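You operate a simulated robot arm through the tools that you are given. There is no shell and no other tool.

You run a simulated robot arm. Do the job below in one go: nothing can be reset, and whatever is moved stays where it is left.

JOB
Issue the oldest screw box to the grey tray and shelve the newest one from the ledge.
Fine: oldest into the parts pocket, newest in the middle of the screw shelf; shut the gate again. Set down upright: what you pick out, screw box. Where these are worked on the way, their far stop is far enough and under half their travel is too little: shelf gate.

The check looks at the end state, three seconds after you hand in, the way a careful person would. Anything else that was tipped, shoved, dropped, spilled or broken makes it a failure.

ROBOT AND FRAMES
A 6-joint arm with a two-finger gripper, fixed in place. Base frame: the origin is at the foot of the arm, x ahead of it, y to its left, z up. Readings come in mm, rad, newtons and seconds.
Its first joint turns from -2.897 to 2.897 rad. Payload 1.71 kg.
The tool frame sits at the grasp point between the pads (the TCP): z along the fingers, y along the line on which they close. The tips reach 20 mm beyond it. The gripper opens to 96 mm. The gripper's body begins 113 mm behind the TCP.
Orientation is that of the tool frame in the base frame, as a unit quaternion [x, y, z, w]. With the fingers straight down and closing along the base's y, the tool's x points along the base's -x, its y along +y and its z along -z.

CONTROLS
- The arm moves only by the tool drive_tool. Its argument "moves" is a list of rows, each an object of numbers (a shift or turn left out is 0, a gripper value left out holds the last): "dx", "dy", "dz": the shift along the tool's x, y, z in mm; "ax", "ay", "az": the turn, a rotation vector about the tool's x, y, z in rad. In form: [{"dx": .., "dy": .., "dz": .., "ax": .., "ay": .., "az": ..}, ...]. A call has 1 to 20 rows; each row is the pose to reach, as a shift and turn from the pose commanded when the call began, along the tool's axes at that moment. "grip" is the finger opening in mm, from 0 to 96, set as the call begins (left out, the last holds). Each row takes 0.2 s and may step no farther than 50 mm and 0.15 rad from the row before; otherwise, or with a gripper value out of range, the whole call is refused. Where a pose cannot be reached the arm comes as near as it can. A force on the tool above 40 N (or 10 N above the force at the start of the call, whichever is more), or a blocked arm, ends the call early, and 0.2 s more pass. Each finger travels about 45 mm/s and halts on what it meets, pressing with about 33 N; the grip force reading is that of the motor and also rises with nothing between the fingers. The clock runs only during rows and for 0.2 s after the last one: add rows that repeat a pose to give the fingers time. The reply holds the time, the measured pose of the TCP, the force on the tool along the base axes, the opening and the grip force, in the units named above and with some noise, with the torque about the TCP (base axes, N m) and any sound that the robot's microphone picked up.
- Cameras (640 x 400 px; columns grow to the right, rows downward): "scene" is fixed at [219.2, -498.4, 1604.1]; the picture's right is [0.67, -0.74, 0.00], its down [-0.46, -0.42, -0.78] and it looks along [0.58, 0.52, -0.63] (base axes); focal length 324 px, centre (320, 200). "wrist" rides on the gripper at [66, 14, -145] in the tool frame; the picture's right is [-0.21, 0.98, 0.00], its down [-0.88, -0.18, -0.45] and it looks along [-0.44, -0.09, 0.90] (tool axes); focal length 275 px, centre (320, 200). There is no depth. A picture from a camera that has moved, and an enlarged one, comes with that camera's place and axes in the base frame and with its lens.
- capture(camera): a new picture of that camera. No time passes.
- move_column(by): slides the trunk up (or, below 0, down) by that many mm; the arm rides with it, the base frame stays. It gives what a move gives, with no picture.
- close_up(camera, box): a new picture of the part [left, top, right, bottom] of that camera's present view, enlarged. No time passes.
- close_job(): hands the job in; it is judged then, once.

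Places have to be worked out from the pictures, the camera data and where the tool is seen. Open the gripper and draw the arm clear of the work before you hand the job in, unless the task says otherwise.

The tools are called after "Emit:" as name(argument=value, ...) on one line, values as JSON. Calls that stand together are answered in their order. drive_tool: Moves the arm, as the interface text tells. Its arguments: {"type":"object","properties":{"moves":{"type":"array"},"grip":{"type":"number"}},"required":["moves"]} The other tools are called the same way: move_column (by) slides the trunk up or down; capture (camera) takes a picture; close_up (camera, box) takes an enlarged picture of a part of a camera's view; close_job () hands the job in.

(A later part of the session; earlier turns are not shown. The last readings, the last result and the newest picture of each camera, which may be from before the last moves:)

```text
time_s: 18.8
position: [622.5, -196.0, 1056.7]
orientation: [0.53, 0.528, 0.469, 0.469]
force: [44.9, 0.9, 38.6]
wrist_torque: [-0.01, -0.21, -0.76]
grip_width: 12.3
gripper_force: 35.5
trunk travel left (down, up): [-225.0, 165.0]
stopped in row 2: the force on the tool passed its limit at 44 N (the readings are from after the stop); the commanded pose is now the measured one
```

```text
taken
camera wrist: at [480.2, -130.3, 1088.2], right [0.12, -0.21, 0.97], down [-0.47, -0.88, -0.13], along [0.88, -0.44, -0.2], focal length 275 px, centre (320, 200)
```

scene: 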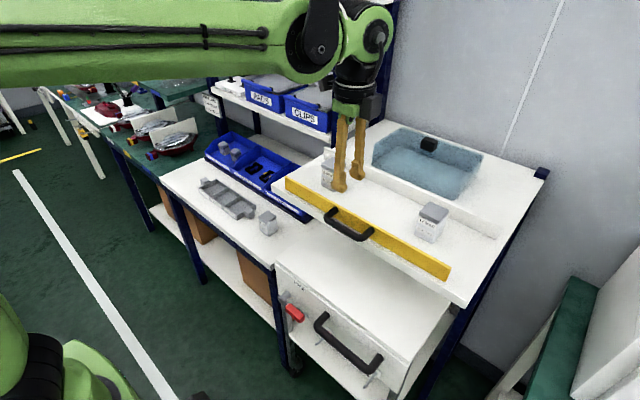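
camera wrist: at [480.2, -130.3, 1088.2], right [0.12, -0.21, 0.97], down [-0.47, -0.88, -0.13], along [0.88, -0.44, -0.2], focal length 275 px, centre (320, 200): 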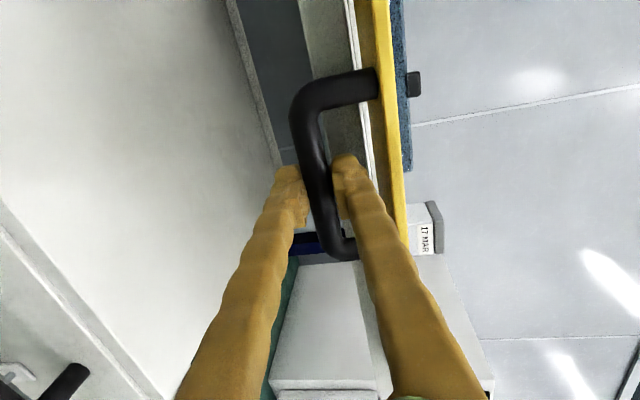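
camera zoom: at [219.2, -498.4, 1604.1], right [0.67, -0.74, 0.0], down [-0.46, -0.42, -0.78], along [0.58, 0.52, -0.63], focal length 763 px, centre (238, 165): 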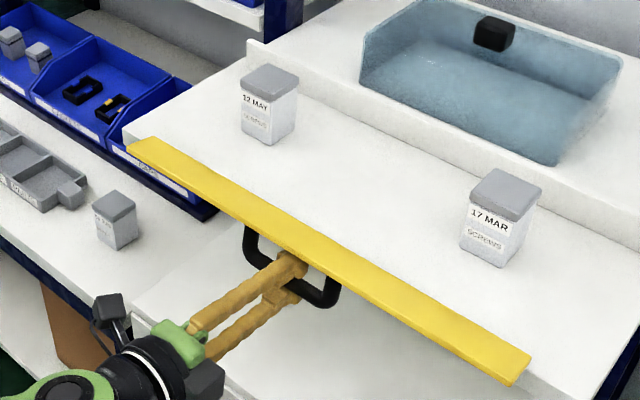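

The force limit tripped at ≈1.4 rad, and the tool reads back at (622.5, 1056.7) with load remaining. I hold briefly to see whether the load relaxes before deciding how to release.

Emit:
drive_tool(moves=[{"dx": 0}])

Emit:
close_up(camera="scene", box=[230, 170, 380, 270])

```text
time_s: 19.3
position: [600.4, -195.4, 1064.6]
orientation: [0.527, 0.524, 0.473, 0.474]
force: [-29.6, 1.6, -13.8]
wrist_torque: [0.43, 0.39, -0.08]
grip_width: 6.9
gripper_force: 33.9
trunk travel left (down, up): [-225.0, 165.0]
stopped in row 1: the force on the tool passed its limit at 71 N (the readings are from after the stop); the commanded pose is now the measured one
```

```text
4.00 times, centred on (305, 220) of scene
camera zoom: at [219.2, -498.4, 1604.1], right [0.67, -0.74, 0.0], down [-0.46, -0.42, -0.78], along [0.58, 0.52, -0.63], focal length 1297 px, centre (380, 120)
```

zoom: 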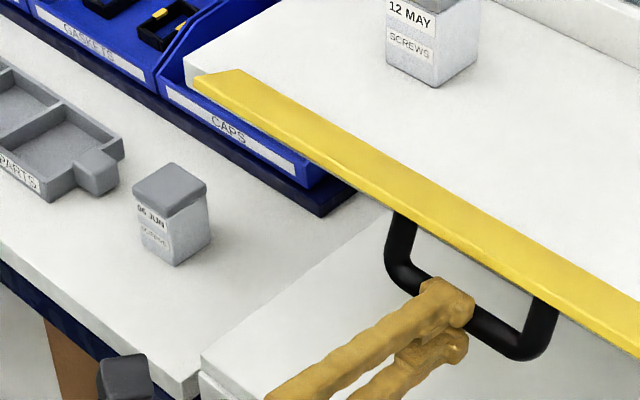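

The tool slipped back off the bar: it seems that after a force stop the commanded pose is reset to the measured one, and a constant bias (≈−15 mm x, +9 mm z, like in my first call) is applied again. I look at where the fingers and gate are now before moving.

Emit:
capture(camera="wrist")

Emit:
capture(camera="scene")

Emit:
close_up(camera="scene", box=[290, 200, 370, 260])

```text
taken
camera wrist: at [457.8, -129.3, 1094.7], right [0.1, -0.21, 0.97], down [-0.46, -0.87, -0.14], along [0.88, -0.44, -0.18], focal length 275 px, centre (320, 200)
```

wrist: 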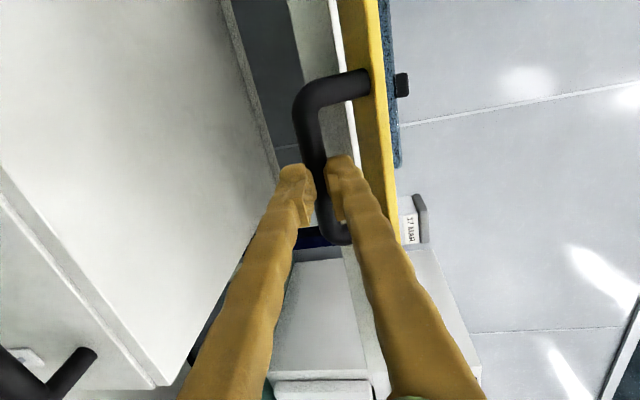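

```text
taken
```

scene: 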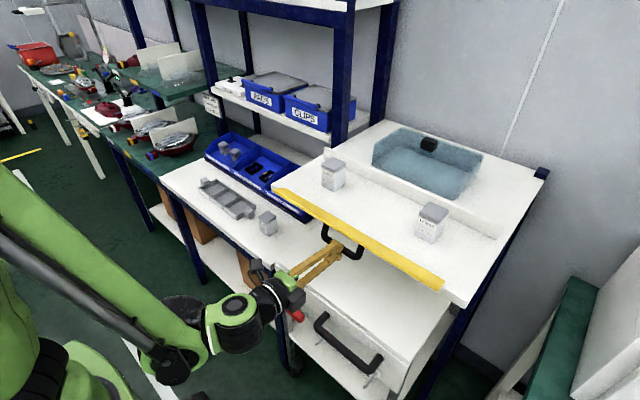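

```text
6.67 times, centred on (330, 230) of scene
camera zoom: at [219.2, -498.4, 1604.1], right [0.67, -0.74, 0.0], down [-0.46, -0.42, -0.78], along [0.58, 0.52, -0.63], focal length 2162 px, centre (253, 0)
```

zoom: 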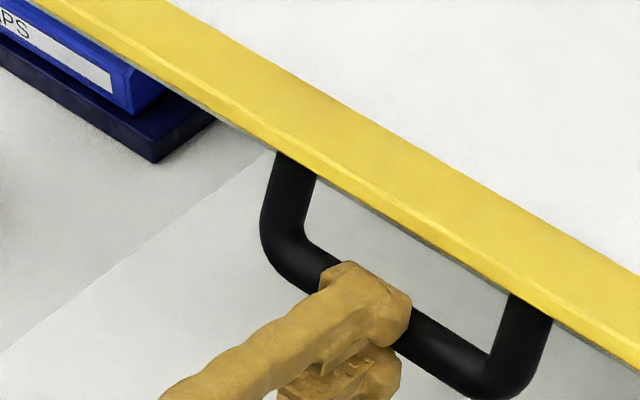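

The fingers now only hold the bar at their tips, and the gate is clearly well over half open (nearly flat). I open slightly and back straight out along the tool axis, allowing for the bias.

Emit:
drive_tool(moves=[{"dz": 0}, {"dz": -5}, {"dz": -15}, {"dz": -30}, {"dz": -50}, {"dz": -70}, {"dz": -70}, {"dz": -70}, {"dz": -70}], grip=26)

Emit:
capture(camera="wrist")

Emit:
capture(camera="scene")

```text
time_s: 21.3
position: [535.9, -196.0, 1072.2]
orientation: [0.526, 0.525, 0.473, 0.473]
force: [0.0, -0.1, -0.1]
wrist_torque: [-0.01, 0.02, 0.01]
grip_width: 26.0
gripper_force: 0.0
trunk travel left (down, up): [-225.0, 165.0]
```

```text
taken
camera wrist: at [393.1, -129.3, 1101.5], right [0.1, -0.21, 0.97], down [-0.46, -0.88, -0.14], along [0.88, -0.44, -0.19], focal length 275 px, centre (320, 200)
```

wrist: 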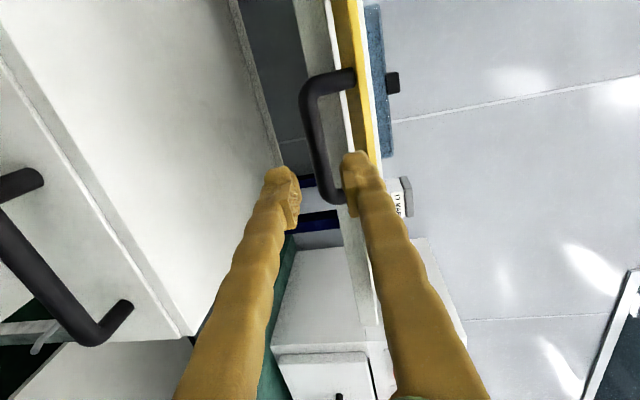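

```text
taken
```

scene: 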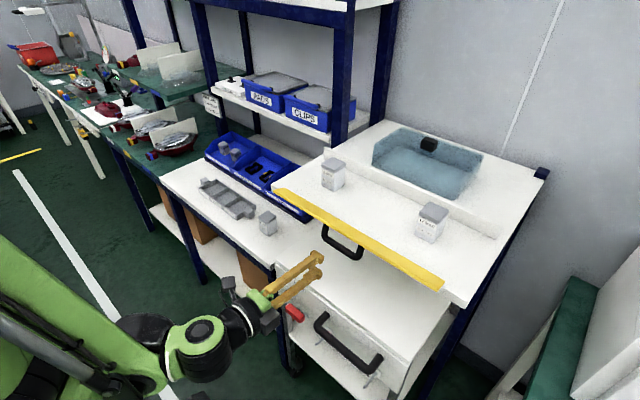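

Backed out cleanly; the gate stays open by itself. I check its angle in enlarged views.

Emit:
close_up(camera="scene", box=[400, 235, 480, 305])

Emit:
close_up(camera="scene", box=[260, 180, 370, 270])

Emit:
close_up(camera="wrist", box=[270, 0, 430, 240])

```text
5.71 times, centred on (440, 270) of scene
camera zoom: at [219.2, -498.4, 1604.1], right [0.67, -0.74, 0.0], down [-0.46, -0.42, -0.78], along [0.58, 0.52, -0.63], focal length 1853 px, centre (-366, -200)
```

zoom: 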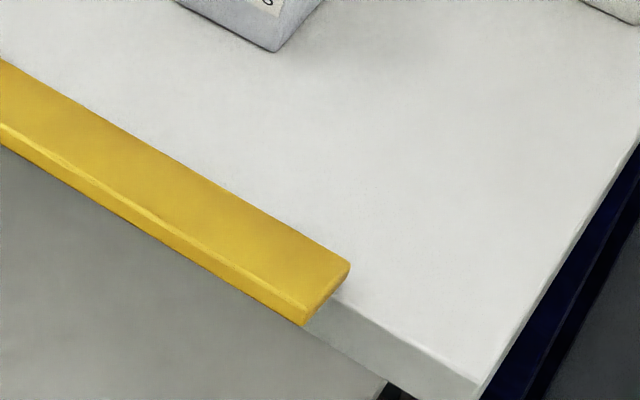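

```text
4.44 times, centred on (315, 225) of scene
camera zoom: at [219.2, -498.4, 1604.1], right [0.67, -0.74, 0.0], down [-0.46, -0.42, -0.78], along [0.58, 0.52, -0.63], focal length 1441 px, centre (342, 89)
```

zoom: 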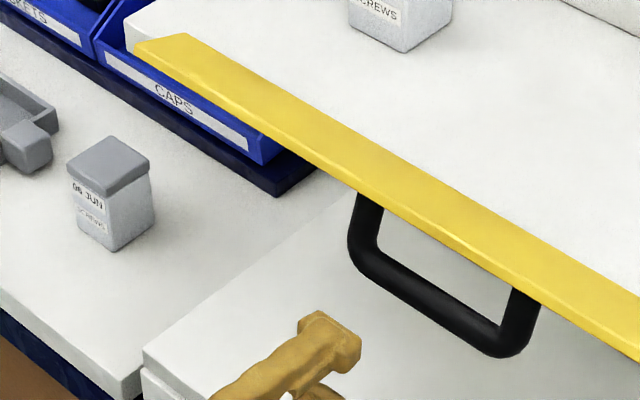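

```text
1.67 times, centred on (350, 120) of wrist
camera zoom: at [393.1, -129.3, 1101.5], right [0.1, -0.21, 0.97], down [-0.46, -0.88, -0.14], along [0.88, -0.44, -0.19], focal length 459 px, centre (270, 333)
```

zoom: 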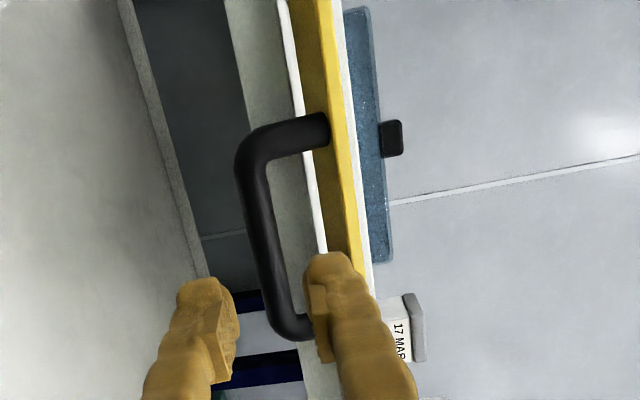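

The gate rests at about 1.25 rad (close to flat), well beyond half. Now I raise the tool clear while turning it back to vertical.

Emit:
drive_tool(moves=[{"dy": 17.9, "dz": -1.9, "ax": 0.1467}, {"dy": 35.8, "dz": -3.8, "ax": 0.2934}, {"dy": 53.7, "dz": -5.6, "ax": 0.4401}, {"dy": 71.6, "dz": -7.5, "ax": 0.5868}, {"dy": 89.5, "dz": -9.3, "ax": 0.7335}, {"dy": 107.4, "dz": -11.2, "ax": 0.8802}, {"dy": 125.3, "dz": -13.1, "ax": 1.0269}, {"dy": 143.2, "dz": -14.9, "ax": 1.1736}, {"dy": 161.1, "dz": -16.8, "ax": 1.3203}, {"dy": 179.0, "dz": -18.6, "ax": 1.467}, {"dy": 179.0, "dz": -18.6, "ax": 1.467}, {"dy": 179.0, "dz": -18.6, "ax": 1.467}], grip=90)

Emit:
capture(camera="scene")

```text
time_s: 23.9
position: [537.1, -194.8, 1253.0]
orientation: [0.708, 0.706, -0.001, -0.002]
force: [-0.6, 0.5, -0.3]
wrist_torque: [-0.02, -0.02, -0.01]
grip_width: 90.0
gripper_force: 0.0
trunk travel left (down, up): [-225.0, 165.0]
```

```text
taken
```

scene: 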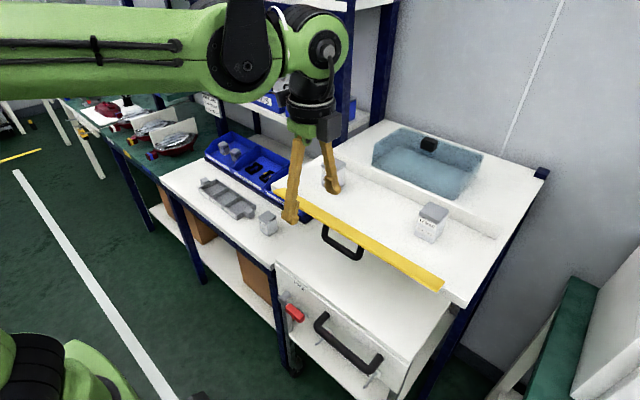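

Vertical again at z 1253. I rotate the fingers back to closing along y while moving toward the 17 MAR box, staying high.

Emit:
drive_tool(moves=[{"dx": -12, "dy": 13, "dz": -2, "az": -0.1428}, {"dx": -24, "dy": 26, "dz": -4, "az": -0.2856}, {"dx": -36, "dy": 39, "dz": -6, "az": -0.4284}, {"dx": -48, "dy": 52, "dz": -8, "az": -0.5712}, {"dx": -60, "dy": 65, "dz": -10, "az": -0.714}, {"dx": -72, "dy": 78, "dz": -12, "az": -0.8568}, {"dx": -84, "dy": 91, "dz": -14, "az": -0.9996}, {"dx": -96, "dy": 104, "dz": -16, "az": -1.1424}, {"dx": -108, "dy": 117, "dz": -18, "az": -1.2852}, {"dx": -120, "dy": 130, "dz": -20, "az": -1.428}, {"dx": -133, "dy": 143, "dz": -20, "az": -1.5708}, {"dx": -133, "dy": 143, "dz": -20, "az": -1.5708}, {"dx": -133, "dy": 143, "dz": -20, "az": -1.5708}], grip=90)

Emit:
capture(camera="wrist")

Emit:
close_up(camera="scene", box=[380, 180, 480, 260])

```text
time_s: 26.7
position: [680.6, -328.1, 1271.1]
orientation: [-0.001, 1.0, 0.001, -0.001]
force: [-0.1, 0.1, -0.2]
wrist_torque: [0.0, 0.01, -0.02]
grip_width: 89.9
gripper_force: 0.0
trunk travel left (down, up): [-225.0, 165.0]
```

```text
taken
camera wrist: at [614.6, -315.0, 1417.8], right [0.21, 0.98, 0.0], down [0.88, -0.19, 0.44], along [0.43, -0.09, -0.9], focal length 275 px, centre (320, 200)
```

wrist: 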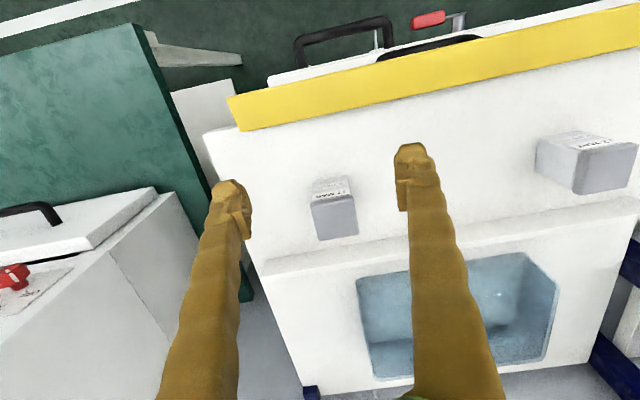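

```text
5.00 times, centred on (430, 220) of scene
camera zoom: at [219.2, -498.4, 1604.1], right [0.67, -0.74, 0.0], down [-0.46, -0.42, -0.78], along [0.58, 0.52, -0.63], focal length 1621 px, centre (-230, 100)
```

zoom: 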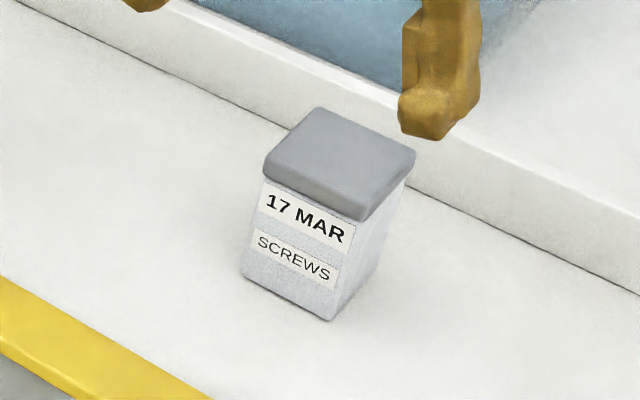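

Now I enlarge the 17 MAR box in the wrist view to place its centre and turn.

Emit:
close_up(camera="wrist", box=[290, 160, 386, 250])

```text
4.44 times, centred on (338, 205) of wrist
camera zoom: at [614.6, -315.0, 1417.8], right [0.21, 0.98, 0.0], down [0.88, -0.19, 0.44], along [0.43, -0.09, -0.9], focal length 1224 px, centre (240, 178)
```

zoom: 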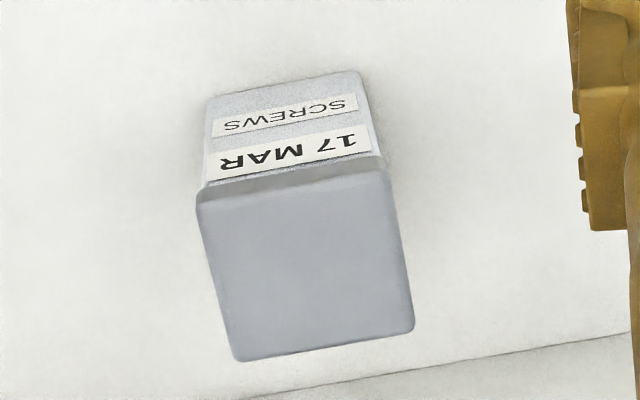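

The 17 MAR box centre works out at about (768.5, −330), sides square to the axes, top ≈1160. I move over it and come down to z≈1200 to verify alignment.

Emit:
drive_tool(moves=[{"dx": -44, "dy": -1}, {"dx": -88, "dy": -2}, {"dx": -88, "dy": -2, "dz": 35}, {"dx": -88, "dy": -2, "dz": 70}, {"dx": -88, "dy": -2, "dz": 70}, {"dx": -88, "dy": -2, "dz": 70}], grip=90)

Emit:
capture(camera="wrist")

Emit:
close_up(camera="scene", box=[380, 150, 490, 270])

```text
time_s: 28.1
position: [768.5, -329.6, 1203.5]
orientation: [0.001, 1.0, 0.001, -0.001]
force: [-0.7, 0.0, -0.5]
wrist_torque: [-0.04, -0.03, 0.01]
grip_width: 90.1
gripper_force: 0.0
trunk travel left (down, up): [-225.0, 165.0]
```

```text
taken
camera wrist: at [703.0, -317.3, 1348.4], right [0.21, 0.98, 0.0], down [0.88, -0.19, 0.44], along [0.43, -0.09, -0.9], focal length 275 px, centre (320, 200)
```

wrist: 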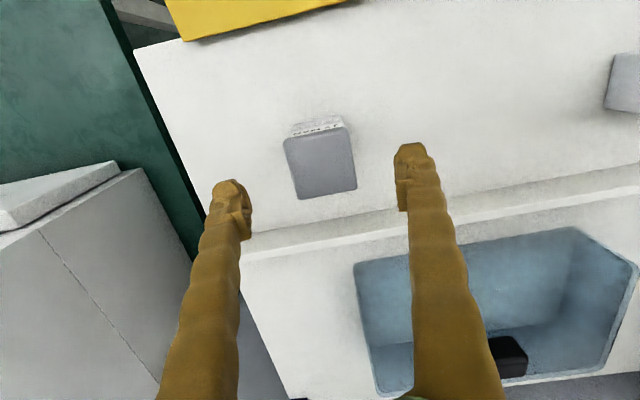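

```text
3.33 times, centred on (435, 210) of scene
camera zoom: at [219.2, -498.4, 1604.1], right [0.67, -0.74, 0.0], down [-0.46, -0.42, -0.78], along [0.58, 0.52, -0.63], focal length 1081 px, centre (-63, 167)
```

zoom: 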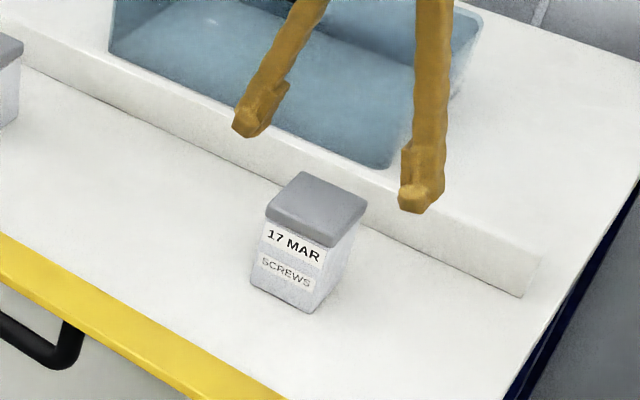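

Alignment is good (box centre ≈(766, −329), midway between the fingers). I descend to z≈1128, with fingers either side of the box.

Emit:
drive_tool(moves=[{"dx": 2, "dz": 20}, {"dx": 2, "dz": 40}, {"dx": 2, "dz": 60}, {"dx": 2, "dz": 75}, {"dx": 2, "dz": 75}], grip=90)

Emit:
close_up(camera="scene", box=[380, 150, 490, 270])

Emit:
capture(camera="wrist")

```text
time_s: 29.3
position: [765.4, -328.8, 1126.9]
orientation: [0.001, 1.0, 0.001, -0.001]
force: [-0.4, 0.1, 0.2]
wrist_torque: [0.0, -0.01, -0.01]
grip_width: 89.9
gripper_force: 0.0
trunk travel left (down, up): [-225.0, 165.0]
```

```text
3.33 times, centred on (435, 210) of scene
camera zoom: at [219.2, -498.4, 1604.1], right [0.67, -0.74, 0.0], down [-0.46, -0.42, -0.78], along [0.58, 0.52, -0.63], focal length 1081 px, centre (-63, 167)
```

zoom: 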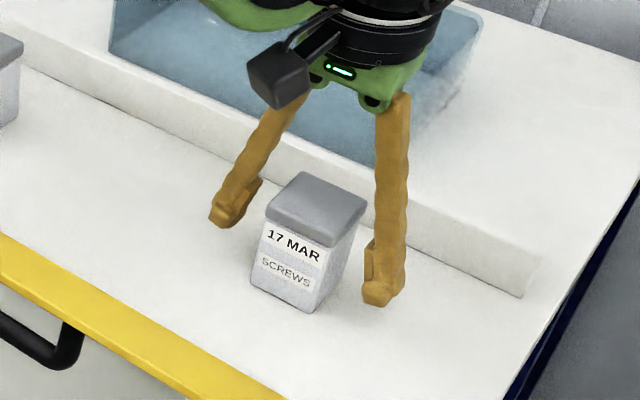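

```text
taken
camera wrist: at [700.2, -316.2, 1272.4], right [0.21, 0.98, 0.0], down [0.88, -0.19, 0.44], along [0.43, -0.09, -0.9], focal length 275 px, centre (320, 200)
```

wrist: 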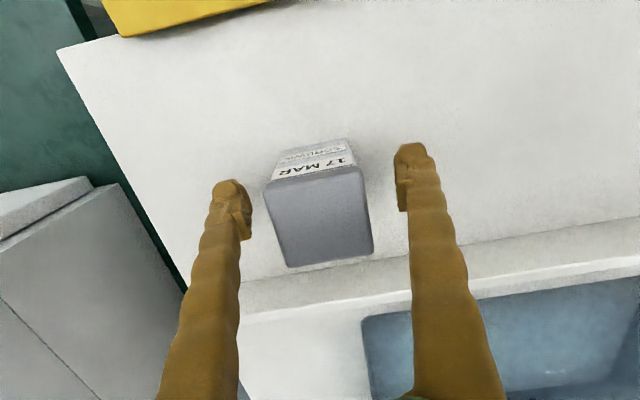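

Fingers are on either side of the box body. I close the gripper on it.

Emit:
drive_tool(moves=[{"dz": 0}, {"dz": 0}, {"dz": 0}, {"dz": 0}, {"dz": 0}], grip=36)

Emit:
capture(camera="wrist")

```text
time_s: 30.5
position: [765.6, -328.9, 1127.0]
orientation: [0.002, 1.0, 0.001, 0.0]
force: [-1.3, 0.3, 0.4]
wrist_torque: [0.04, -0.02, -0.01]
grip_width: 50.9
gripper_force: 32.9
trunk travel left (down, up): [-225.0, 165.0]
```

```text
taken
camera wrist: at [700.0, -316.1, 1272.7], right [0.21, 0.98, 0.0], down [0.88, -0.19, 0.44], along [0.43, -0.09, -0.9], focal length 275 px, centre (320, 200)
```

wrist: 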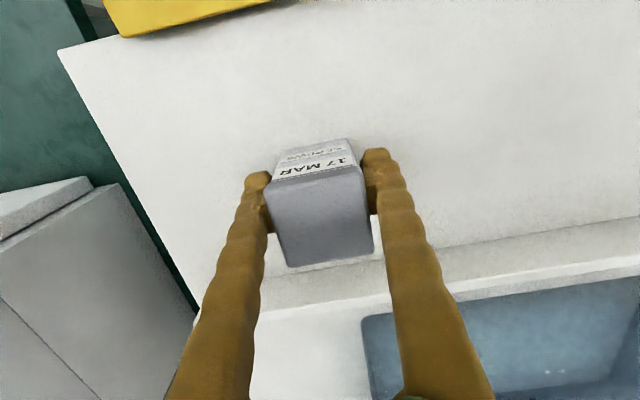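

The grip reads 50.9 mm, wider than my ~44 mm estimate, so I check closely what the fingers are actually holding before lifting.

Emit:
close_up(camera="wrist", box=[230, 120, 410, 280])

Emit:
close_up(camera="scene", box=[395, 180, 475, 250])

```text
2.50 times, centred on (320, 200) of wrist
camera zoom: at [700.0, -316.1, 1272.7], right [0.21, 0.98, 0.0], down [0.88, -0.19, 0.44], along [0.43, -0.09, -0.9], focal length 688 px, centre (320, 200)
```

zoom: 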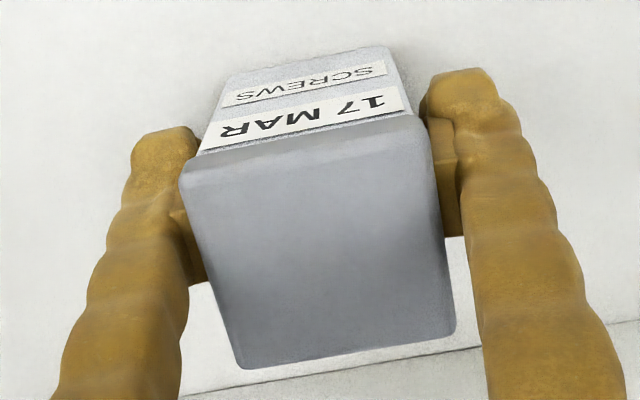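

```text
5.71 times, centred on (435, 215) of scene
camera zoom: at [219.2, -498.4, 1604.1], right [0.67, -0.74, 0.0], down [-0.46, -0.42, -0.78], along [0.58, 0.52, -0.63], focal length 1853 px, centre (-337, 114)
```

zoom: 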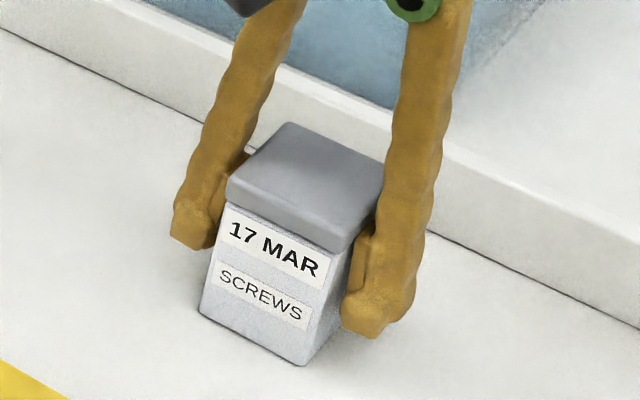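

Both views show the finger pads on the box body at mid height. I lift 25 mm as a test and check that the box comes up level.

Emit:
drive_tool(moves=[{"dz": -8}, {"dz": -16}, {"dz": -25}, {"dz": -25}])

Emit:
close_up(camera="scene", box=[395, 170, 475, 250])

Emit:
close_up(camera="wrist", box=[230, 120, 410, 280])

```text
time_s: 31.5
position: [766.8, -332.1, 1150.1]
orientation: [0.001, 1.0, 0.001, 0.0]
force: [0.3, 0.2, -1.6]
wrist_torque: [-0.01, -0.02, -0.01]
grip_width: 50.9
gripper_force: 32.9
trunk travel left (down, up): [-225.0, 165.0]
```

```text
5.00 times, centred on (435, 210) of scene
camera zoom: at [219.2, -498.4, 1604.1], right [0.67, -0.74, 0.0], down [-0.46, -0.42, -0.78], along [0.58, 0.52, -0.63], focal length 1621 px, centre (-255, 150)
```

zoom: 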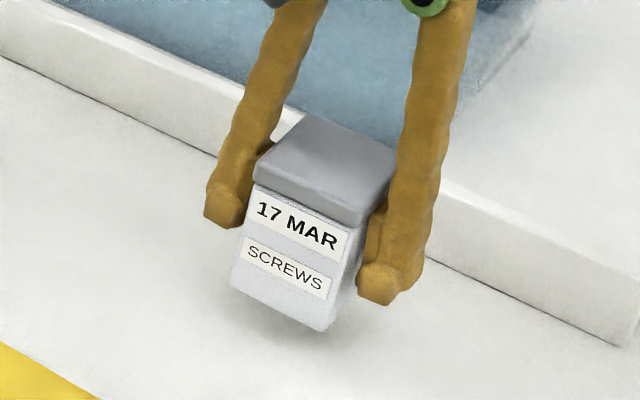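

```text
2.50 times, centred on (320, 200) of wrist
camera zoom: at [700.8, -318.0, 1297.1], right [0.21, 0.98, 0.0], down [0.88, -0.19, 0.44], along [0.43, -0.09, -0.9], focal length 688 px, centre (320, 200)
```

zoom: 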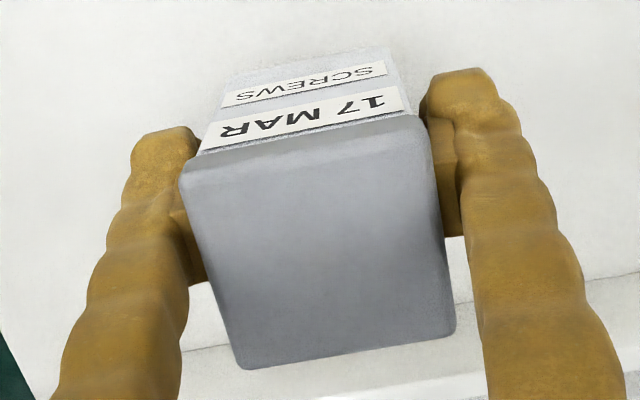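

The box is held level with the date label facing me. I raise it to z≈1280 and carry it over toward the tray side (y≈+345), well above everything.

Emit:
drive_tool(moves=[{"dz": -40}, {"dz": -80}, {"dz": -120}, {"dx": 5, "dy": 40, "dz": -130}, {"dx": 10, "dy": 85, "dz": -130}, {"dx": 15, "dy": 130, "dz": -130}, {"dx": 20, "dy": 175, "dz": -130}, {"dx": 25, "dy": 220, "dz": -130}, {"dx": 30, "dy": 265, "dz": -130}, {"dx": 35, "dy": 310, "dz": -130}, {"dx": 40, "dy": 355, "dz": -130}, {"dx": 45, "dy": 400, "dz": -130}, {"dx": 50, "dy": 445, "dz": -130}, {"dx": 55, "dy": 490, "dz": -130}, {"dx": 60, "dy": 535, "dz": -130}, {"dx": 65, "dy": 580, "dz": -130}, {"dx": 70, "dy": 625, "dz": -130}, {"dx": 76, "dy": 677, "dz": -130}, {"dx": 76, "dy": 677, "dz": -130}])

```text
refused: row 18 steps farther than a row can; nothing moved
```

The last step was a bit too long; I resend with even steps.

Emit:
drive_tool(moves=[{"dz": -40}, {"dz": -80}, {"dz": -120}, {"dx": 5, "dy": 40, "dz": -130}, {"dx": 10, "dy": 85, "dz": -130}, {"dx": 15, "dy": 130, "dz": -130}, {"dx": 20, "dy": 175, "dz": -130}, {"dx": 25, "dy": 220, "dz": -130}, {"dx": 30, "dy": 265, "dz": -130}, {"dx": 35, "dy": 310, "dz": -130}, {"dx": 40, "dy": 355, "dz": -130}, {"dx": 45, "dy": 400, "dz": -130}, {"dx": 50, "dy": 445, "dz": -130}, {"dx": 55, "dy": 490, "dz": -130}, {"dx": 60, "dy": 535, "dz": -130}, {"dx": 65, "dy": 580, "dz": -130}, {"dx": 70, "dy": 625, "dz": -130}, {"dx": 75, "dy": 670, "dz": -130}, {"dx": 76, "dy": 677, "dz": -130}, {"dx": 76, "dy": 677, "dz": -130}])

Emit:
capture(camera="wrist")

Emit:
capture(camera="scene")

```text
time_s: 35.7
position: [692.4, 347.2, 1282.2]
orientation: [0.001, 1.0, 0.001, 0.0]
force: [0.2, -0.4, -1.9]
wrist_torque: [0.0, -0.02, 0.0]
grip_width: 50.9
gripper_force: 32.9
trunk travel left (down, up): [-225.0, 165.0]
```

```text
taken
camera wrist: at [626.8, 359.8, 1427.7], right [0.21, 0.98, 0.0], down [0.88, -0.19, 0.44], along [0.43, -0.09, -0.9], focal length 275 px, centre (320, 200)
```

wrist: 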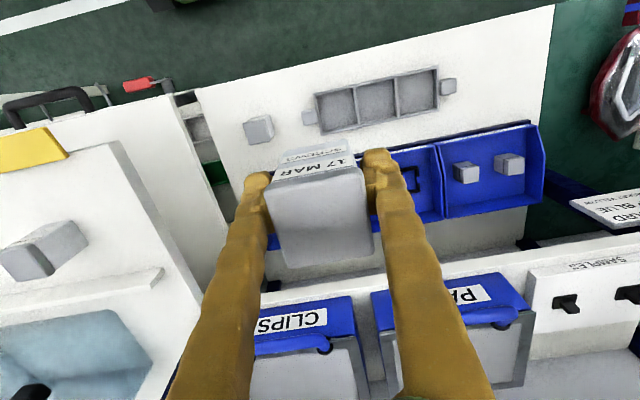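

```text
taken
```

scene: 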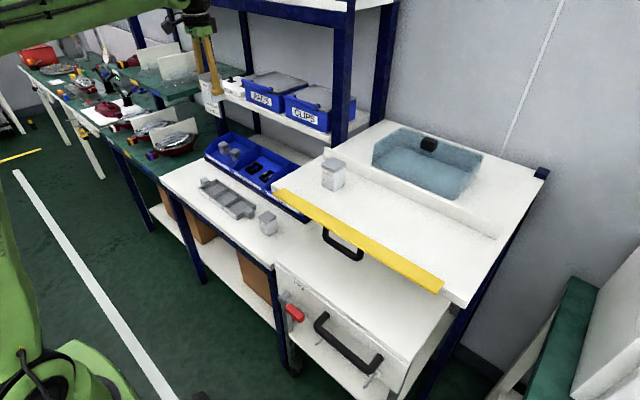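

Tray, pockets and 06 JUN box are visible. I enlarge the tray in the wrist view to measure the PARTS pocket.

Emit:
close_up(camera="wrist", box=[290, 55, 470, 165])

Emit:
close_up(camera="wrist", box=[230, 90, 330, 155])

Emit:
close_up(camera="scene", box=[190, 165, 290, 240])

```text
3.56 times, centred on (380, 110) of wrist
camera zoom: at [626.8, 359.8, 1427.7], right [0.21, 0.98, 0.0], down [0.88, -0.19, 0.44], along [0.43, -0.09, -0.9], focal length 979 px, centre (107, 520)
```

zoom: 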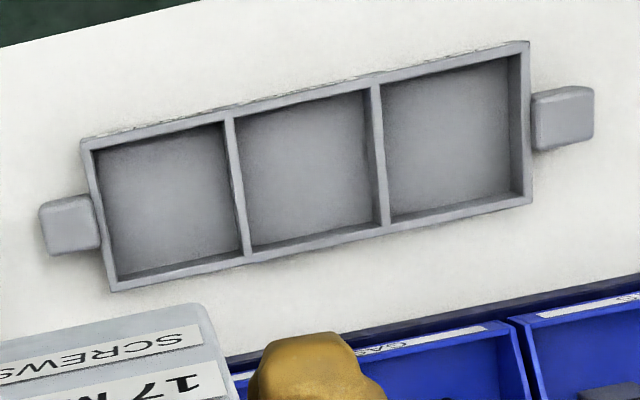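

```text
6.15 times, centred on (280, 122) of wrist
camera zoom: at [626.8, 359.8, 1427.7], right [0.21, 0.98, 0.0], down [0.88, -0.19, 0.44], along [0.43, -0.09, -0.9], focal length 1694 px, centre (566, 677)
```

zoom: 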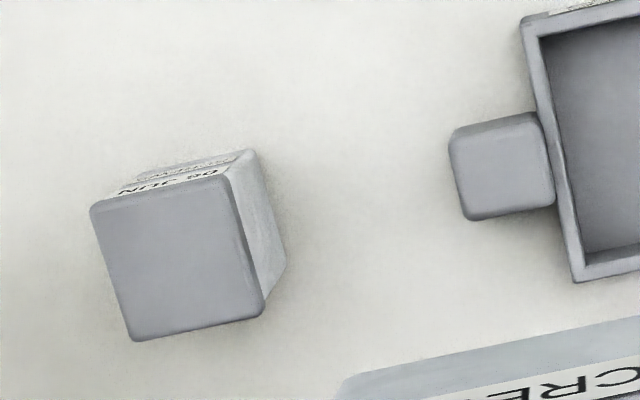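

```text
5.33 times, centred on (240, 202) of scene
camera zoom: at [219.2, -498.4, 1604.1], right [0.67, -0.74, 0.0], down [-0.46, -0.42, -0.78], along [0.58, 0.52, -0.63], focal length 1729 px, centre (747, 187)
```

zoom: 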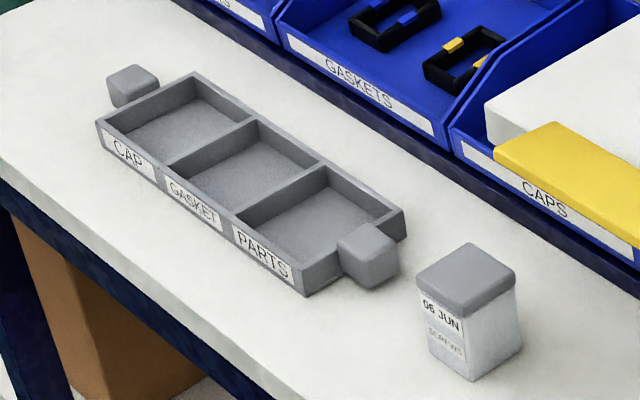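

The PARTS pocket measures about 81 mm (y) × 75 mm (x), rim roughly 26 mm above the ledge (ledge z≈775), centred near (725, 380). The ledge is much lower, so I lower the trunk 200 mm here, where the held box is over free air above the tray (box bottom to about z 1046).

Emit:
move_column(by=-200)

Emit:
capture(camera="wrist")

Emit:
capture(camera="scene")

```text
time_s: 37.9
position: [691.0, 347.2, 1081.7]
orientation: [0.0, 1.0, 0.002, 0.0]
force: [0.1, 0.2, -1.6]
wrist_torque: [-0.03, 0.0, -0.02]
grip_width: 51.0
gripper_force: 33.3
trunk travel left (down, up): [-25.0, 365.0]
```

```text
taken
camera wrist: at [626.6, 359.8, 1227.9], right [0.21, 0.98, 0.0], down [0.88, -0.19, 0.44], along [0.43, -0.09, -0.9], focal length 275 px, centre (320, 200)
```

wrist: 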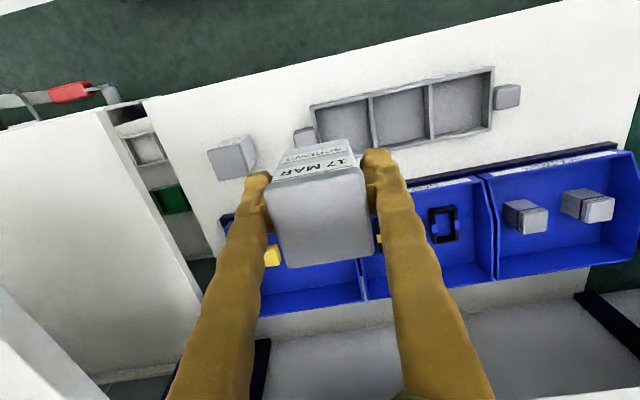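

```text
taken
```

scene: 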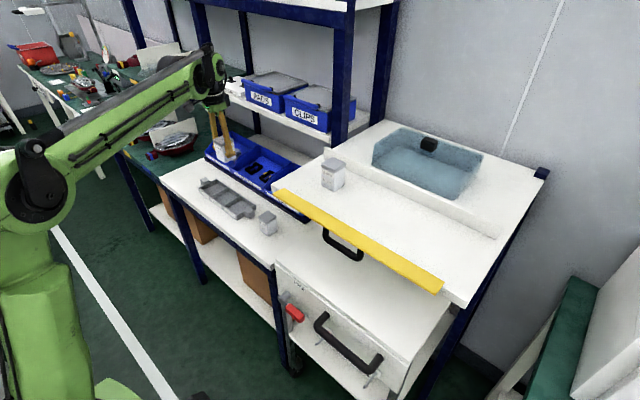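

Trunk lowered; the pose is intact. I enlarge the tray again; with the 200 mm vertical baseline I can fix heights and the pocket centre.

Emit:
close_up(camera="wrist", box=[290, 55, 530, 175])

Emit:
close_up(camera="wrist", box=[190, 110, 350, 190])

```text
2.67 times, centred on (410, 115) of wrist
camera zoom: at [626.6, 359.8, 1227.9], right [0.21, 0.98, 0.0], down [0.88, -0.19, 0.44], along [0.43, -0.09, -0.9], focal length 734 px, centre (80, 427)
```

zoom: 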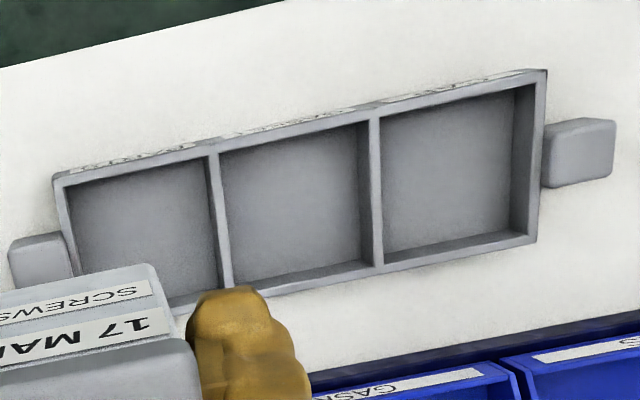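

```text
4.00 times, centred on (270, 150) of wrist
camera zoom: at [626.6, 359.8, 1227.9], right [0.21, 0.98, 0.0], down [0.88, -0.19, 0.44], along [0.43, -0.09, -0.9], focal length 1101 px, centre (520, 400)
```

zoom: 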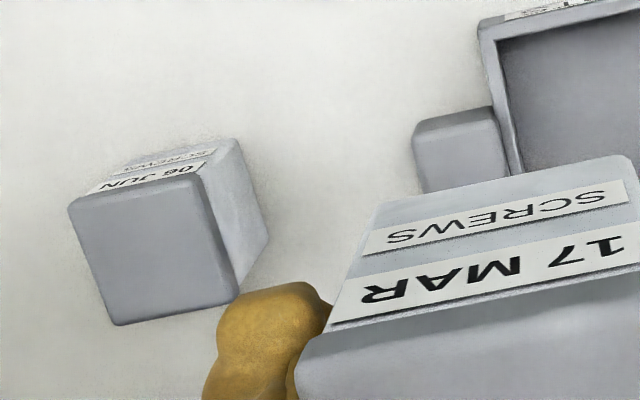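

Two-view triangulation gives: rim z≈811, ledge z≈776, PARTS pocket inner x 687–764, y 338–417. With the present low grip the fingertips would go 15 mm below the rim with under 3 mm side clearance, so I'll regrip the box higher first, setting it down briefly on the empty left part of the ledge near (652, 690).

Emit:
drive_tool(moves=[{"dx": 5, "dy": 43, "dz": 7}, {"dx": 10, "dy": 86, "dz": 14}, {"dx": 15, "dy": 129, "dz": 21}, {"dx": 20, "dy": 172, "dz": 28}, {"dx": 25, "dy": 215, "dz": 35}, {"dx": 30, "dy": 258, "dz": 42}, {"dx": 35, "dy": 301, "dz": 50}, {"dx": 39, "dy": 343, "dz": 60}, {"dx": 39, "dy": 343, "dz": 60}, {"dx": 39, "dy": 343, "dz": 60}])

Emit:
capture(camera="wrist")

Emit:
capture(camera="scene")

```text
time_s: 40.1
position: [653.3, 692.8, 1019.6]
orientation: [0.001, 1.0, 0.0, 0.0]
force: [1.1, 0.3, -1.4]
wrist_torque: [-0.02, 0.01, -0.01]
grip_width: 50.9
gripper_force: 32.8
trunk travel left (down, up): [-25.0, 365.0]
```

```text
taken
camera wrist: at [588.7, 706.2, 1165.7], right [0.21, 0.98, 0.0], down [0.88, -0.19, 0.44], along [0.43, -0.09, -0.9], focal length 275 px, centre (320, 200)
```

wrist: 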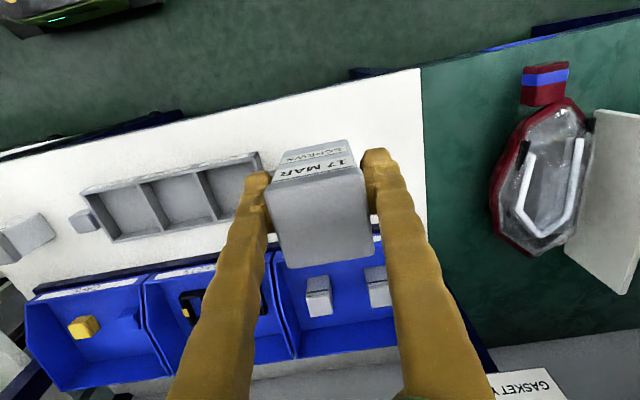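

```text
taken
```

scene: 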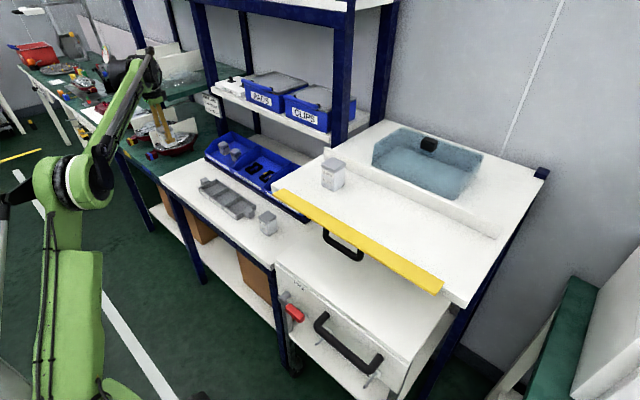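

Below the tool the ledge is clear; the spot is about 36 mm from the front edge, so I shift 12 mm further in and descend toward the surface, stopping well above expected contact (TCP ≈813).

Emit:
drive_tool(moves=[{"dx": -12, "dy": -4, "dz": 30}, {"dx": -12, "dy": -4, "dz": 70}, {"dx": -12, "dy": -4, "dz": 110}, {"dx": -12, "dy": -4, "dz": 145}, {"dx": -12, "dy": -4, "dz": 170}, {"dx": -12, "dy": -4, "dz": 185}, {"dx": -12, "dy": -4, "dz": 185}, {"dx": -12, "dy": -4, "dz": 185}])

Emit:
capture(camera="wrist")

Emit:
close_up(camera="scene", box=[120, 110, 230, 200])

```text
time_s: 41.9
position: [664.8, 686.0, 838.5]
orientation: [0.001, 1.0, 0.001, 0.0]
force: [0.8, 0.2, -0.7]
wrist_torque: [-0.01, -0.02, -0.01]
grip_width: 50.9
gripper_force: 33.2
trunk travel left (down, up): [-25.0, 365.0]
```

```text
taken
camera wrist: at [599.9, 698.7, 984.0], right [0.21, 0.98, 0.0], down [0.88, -0.19, 0.44], along [0.43, -0.09, -0.9], focal length 275 px, centre (320, 200)
```

wrist: 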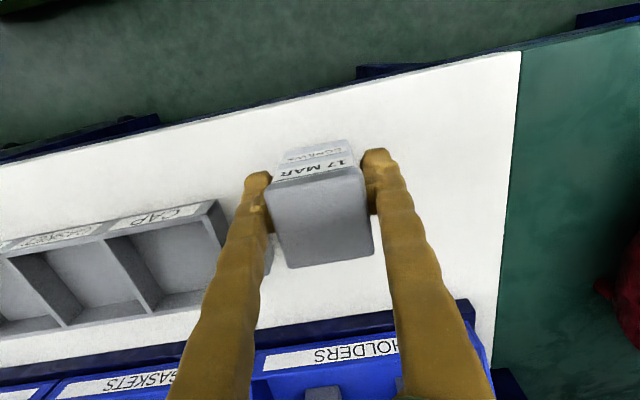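

```text
4.44 times, centred on (175, 155) of scene
camera zoom: at [219.2, -498.4, 1604.1], right [0.67, -0.74, 0.0], down [-0.46, -0.42, -0.78], along [0.58, 0.52, -0.63], focal length 1441 px, centre (964, 400)
```

zoom: 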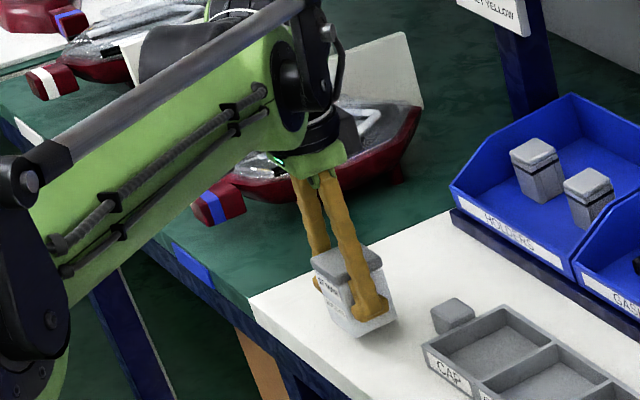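

The box is about 25 mm above the ledge by my estimate. I lower in small steps, watching the vertical force.

Emit:
drive_tool(moves=[{"dz": 6}, {"dz": 11}, {"dz": 15}, {"dz": 18}, {"dz": 18}])

Emit:
close_up(camera="scene", box=[160, 140, 210, 190])

```text
time_s: 43.1
position: [665.4, 687.9, 821.8]
orientation: [0.001, 1.0, 0.001, -0.001]
force: [6.2, 5.4, 21.7]
wrist_torque: [-0.1, -0.16, 0.11]
grip_width: 50.6
gripper_force: 32.6
trunk travel left (down, up): [-25.0, 365.0]
```

```text
8.00 times, centred on (185, 165) of scene
camera zoom: at [219.2, -498.4, 1604.1], right [0.67, -0.74, 0.0], down [-0.46, -0.42, -0.78], along [0.58, 0.52, -0.63], focal length 2594 px, centre (1400, 480)
```

zoom: 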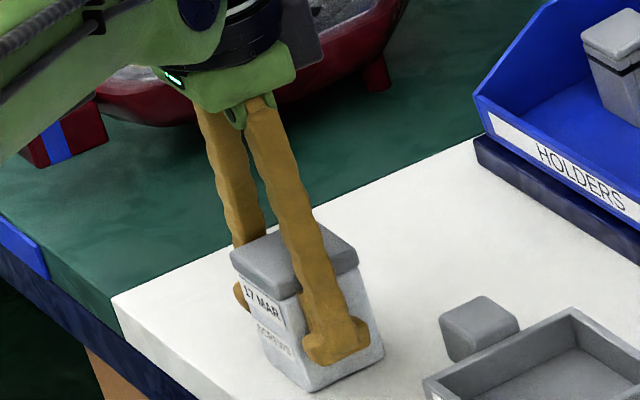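

Contact already at TCP z≈822 (21.7 N): the box stands on the ledge (ledge ≈785, box bottom ≈37 below TCP). I ease off, open the fingers, raise 14 mm and will regrip higher.

Emit:
drive_tool(moves=[{"dz": -1.5}, {"dz": -1.5}, {"dz": -1.5}, {"dz": -1.5}, {"dz": -8}, {"dz": -15.5}, {"dz": -15.5}], grip=70)

Emit:
close_up(camera="scene", box=[160, 140, 210, 190])

Emit:
close_up(camera="wrist", box=[220, 110, 420, 290])

```text
time_s: 44.7
position: [664.9, 685.2, 833.9]
orientation: [0.001, 1.0, 0.0, 0.0]
force: [0.0, 0.6, 0.5]
wrist_torque: [0.0, 0.03, 0.0]
grip_width: 70.2
gripper_force: 0.1
trunk travel left (down, up): [-25.0, 365.0]
```

```text
8.00 times, centred on (185, 165) of scene
camera zoom: at [219.2, -498.4, 1604.1], right [0.67, -0.74, 0.0], down [-0.46, -0.42, -0.78], along [0.58, 0.52, -0.63], focal length 2594 px, centre (1400, 480)
```

zoom: 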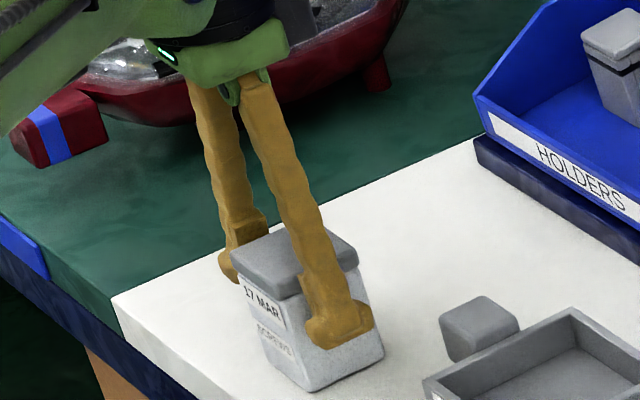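

```text
2.22 times, centred on (320, 200) of wrist
camera zoom: at [599.7, 699.3, 980.8], right [0.21, 0.98, 0.0], down [0.88, -0.19, 0.44], along [0.43, -0.09, -0.9], focal length 612 px, centre (320, 200)
```

zoom: 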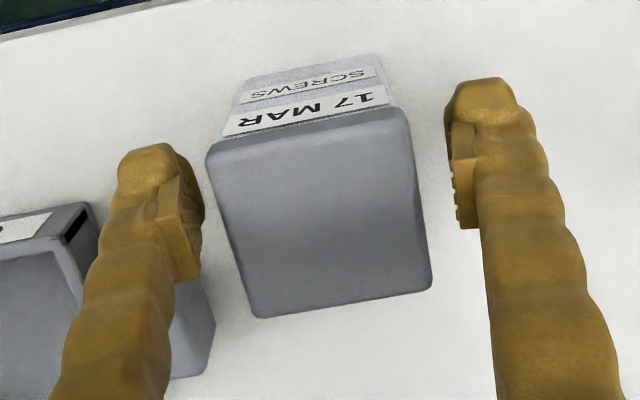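

The box stands upright and undisturbed. I raise 3 mm more and close again on the upper part.

Emit:
drive_tool(moves=[{"dz": -3}, {"dz": -3}, {"dz": -3}, {"dz": -3}, {"dz": -3}], grip=36)

Emit:
close_up(camera="wrist", box=[220, 110, 420, 290])

Emit:
close_up(camera="scene", box=[160, 140, 210, 190])

```text
time_s: 45.9
position: [666.2, 685.7, 839.1]
orientation: [0.001, 1.0, 0.001, 0.0]
force: [-0.4, 0.9, 0.7]
wrist_torque: [0.02, -0.06, 0.02]
grip_width: 48.8
gripper_force: 32.7
trunk travel left (down, up): [-25.0, 365.0]
```

```text
2.22 times, centred on (320, 200) of wrist
camera zoom: at [599.6, 699.5, 983.6], right [0.21, 0.98, 0.0], down [0.88, -0.19, 0.44], along [0.43, -0.09, -0.9], focal length 612 px, centre (320, 200)
```

zoom: 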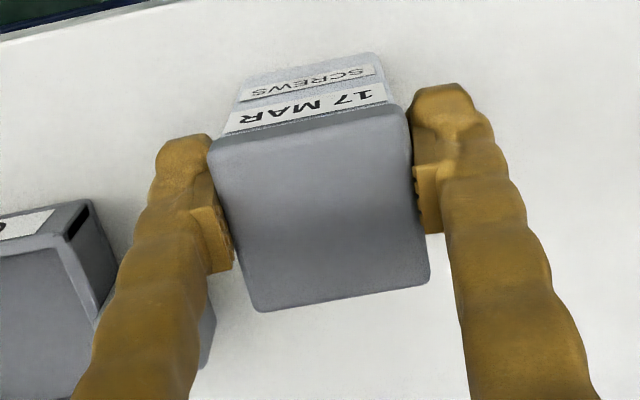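

```text
8.00 times, centred on (185, 165) of scene
camera zoom: at [219.2, -498.4, 1604.1], right [0.67, -0.74, 0.0], down [-0.46, -0.42, -0.78], along [0.58, 0.52, -0.63], focal length 2594 px, centre (1400, 480)
```

zoom: 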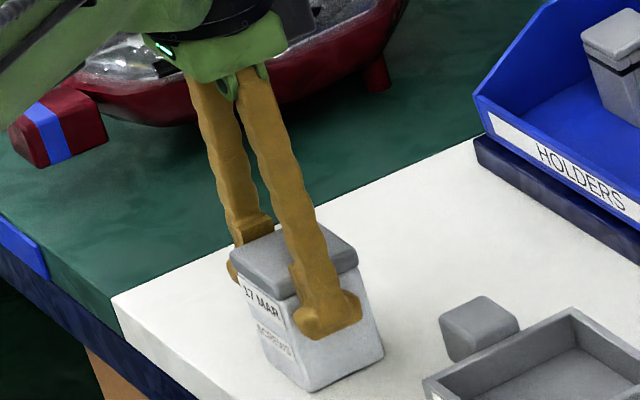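

Gripped (48.8 mm) higher on the box. I lift 90 mm and carry it above the PARTS pocket centre (725.6, 377.5).

Emit:
drive_tool(moves=[{"dz": -15}, {"dz": -45}, {"dz": -90}, {"dx": -7, "dy": -38, "dz": -90}, {"dx": -15, "dy": -77, "dz": -90}, {"dx": -22, "dy": -115, "dz": -90}, {"dx": -30, "dy": -154, "dz": -90}, {"dx": -37, "dy": -192, "dz": -90}, {"dx": -45, "dy": -231, "dz": -90}, {"dx": -52, "dy": -269, "dz": -90}, {"dx": -59.4, "dy": -308, "dz": -90}, {"dx": -59.4, "dy": -308, "dz": -90}, {"dx": -59.4, "dy": -308, "dz": -90}])

Emit:
capture(camera="wrist")

Emit:
close_up(camera="scene", box=[180, 120, 300, 230])

```text
time_s: 48.7
position: [723.2, 378.4, 924.5]
orientation: [0.001, 1.0, 0.002, -0.001]
force: [-0.4, 0.3, -1.9]
wrist_torque: [-0.02, 0.04, 0.01]
grip_width: 48.6
gripper_force: 33.0
trunk travel left (down, up): [-25.0, 365.0]
```

```text
taken
camera wrist: at [657.7, 391.9, 1071.3], right [0.21, 0.98, 0.0], down [0.88, -0.19, 0.44], along [0.43, -0.09, -0.9], focal length 275 px, centre (320, 200)
```

wrist: 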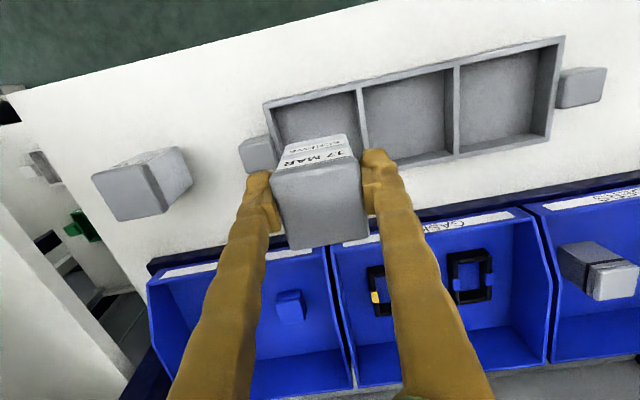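

```text
3.64 times, centred on (240, 175) of scene
camera zoom: at [219.2, -498.4, 1604.1], right [0.67, -0.74, 0.0], down [-0.46, -0.42, -0.78], along [0.58, 0.52, -0.63], focal length 1179 px, centre (611, 291)
```

zoom: 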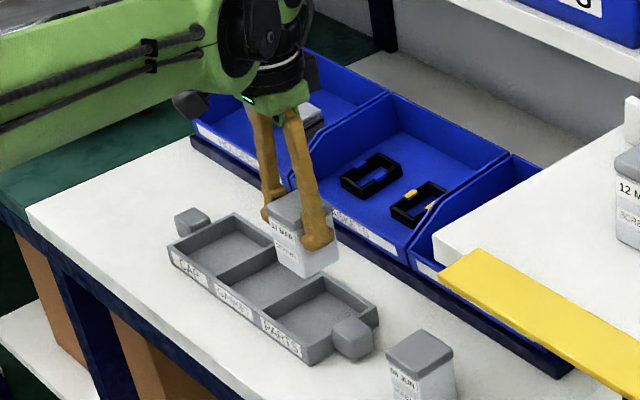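

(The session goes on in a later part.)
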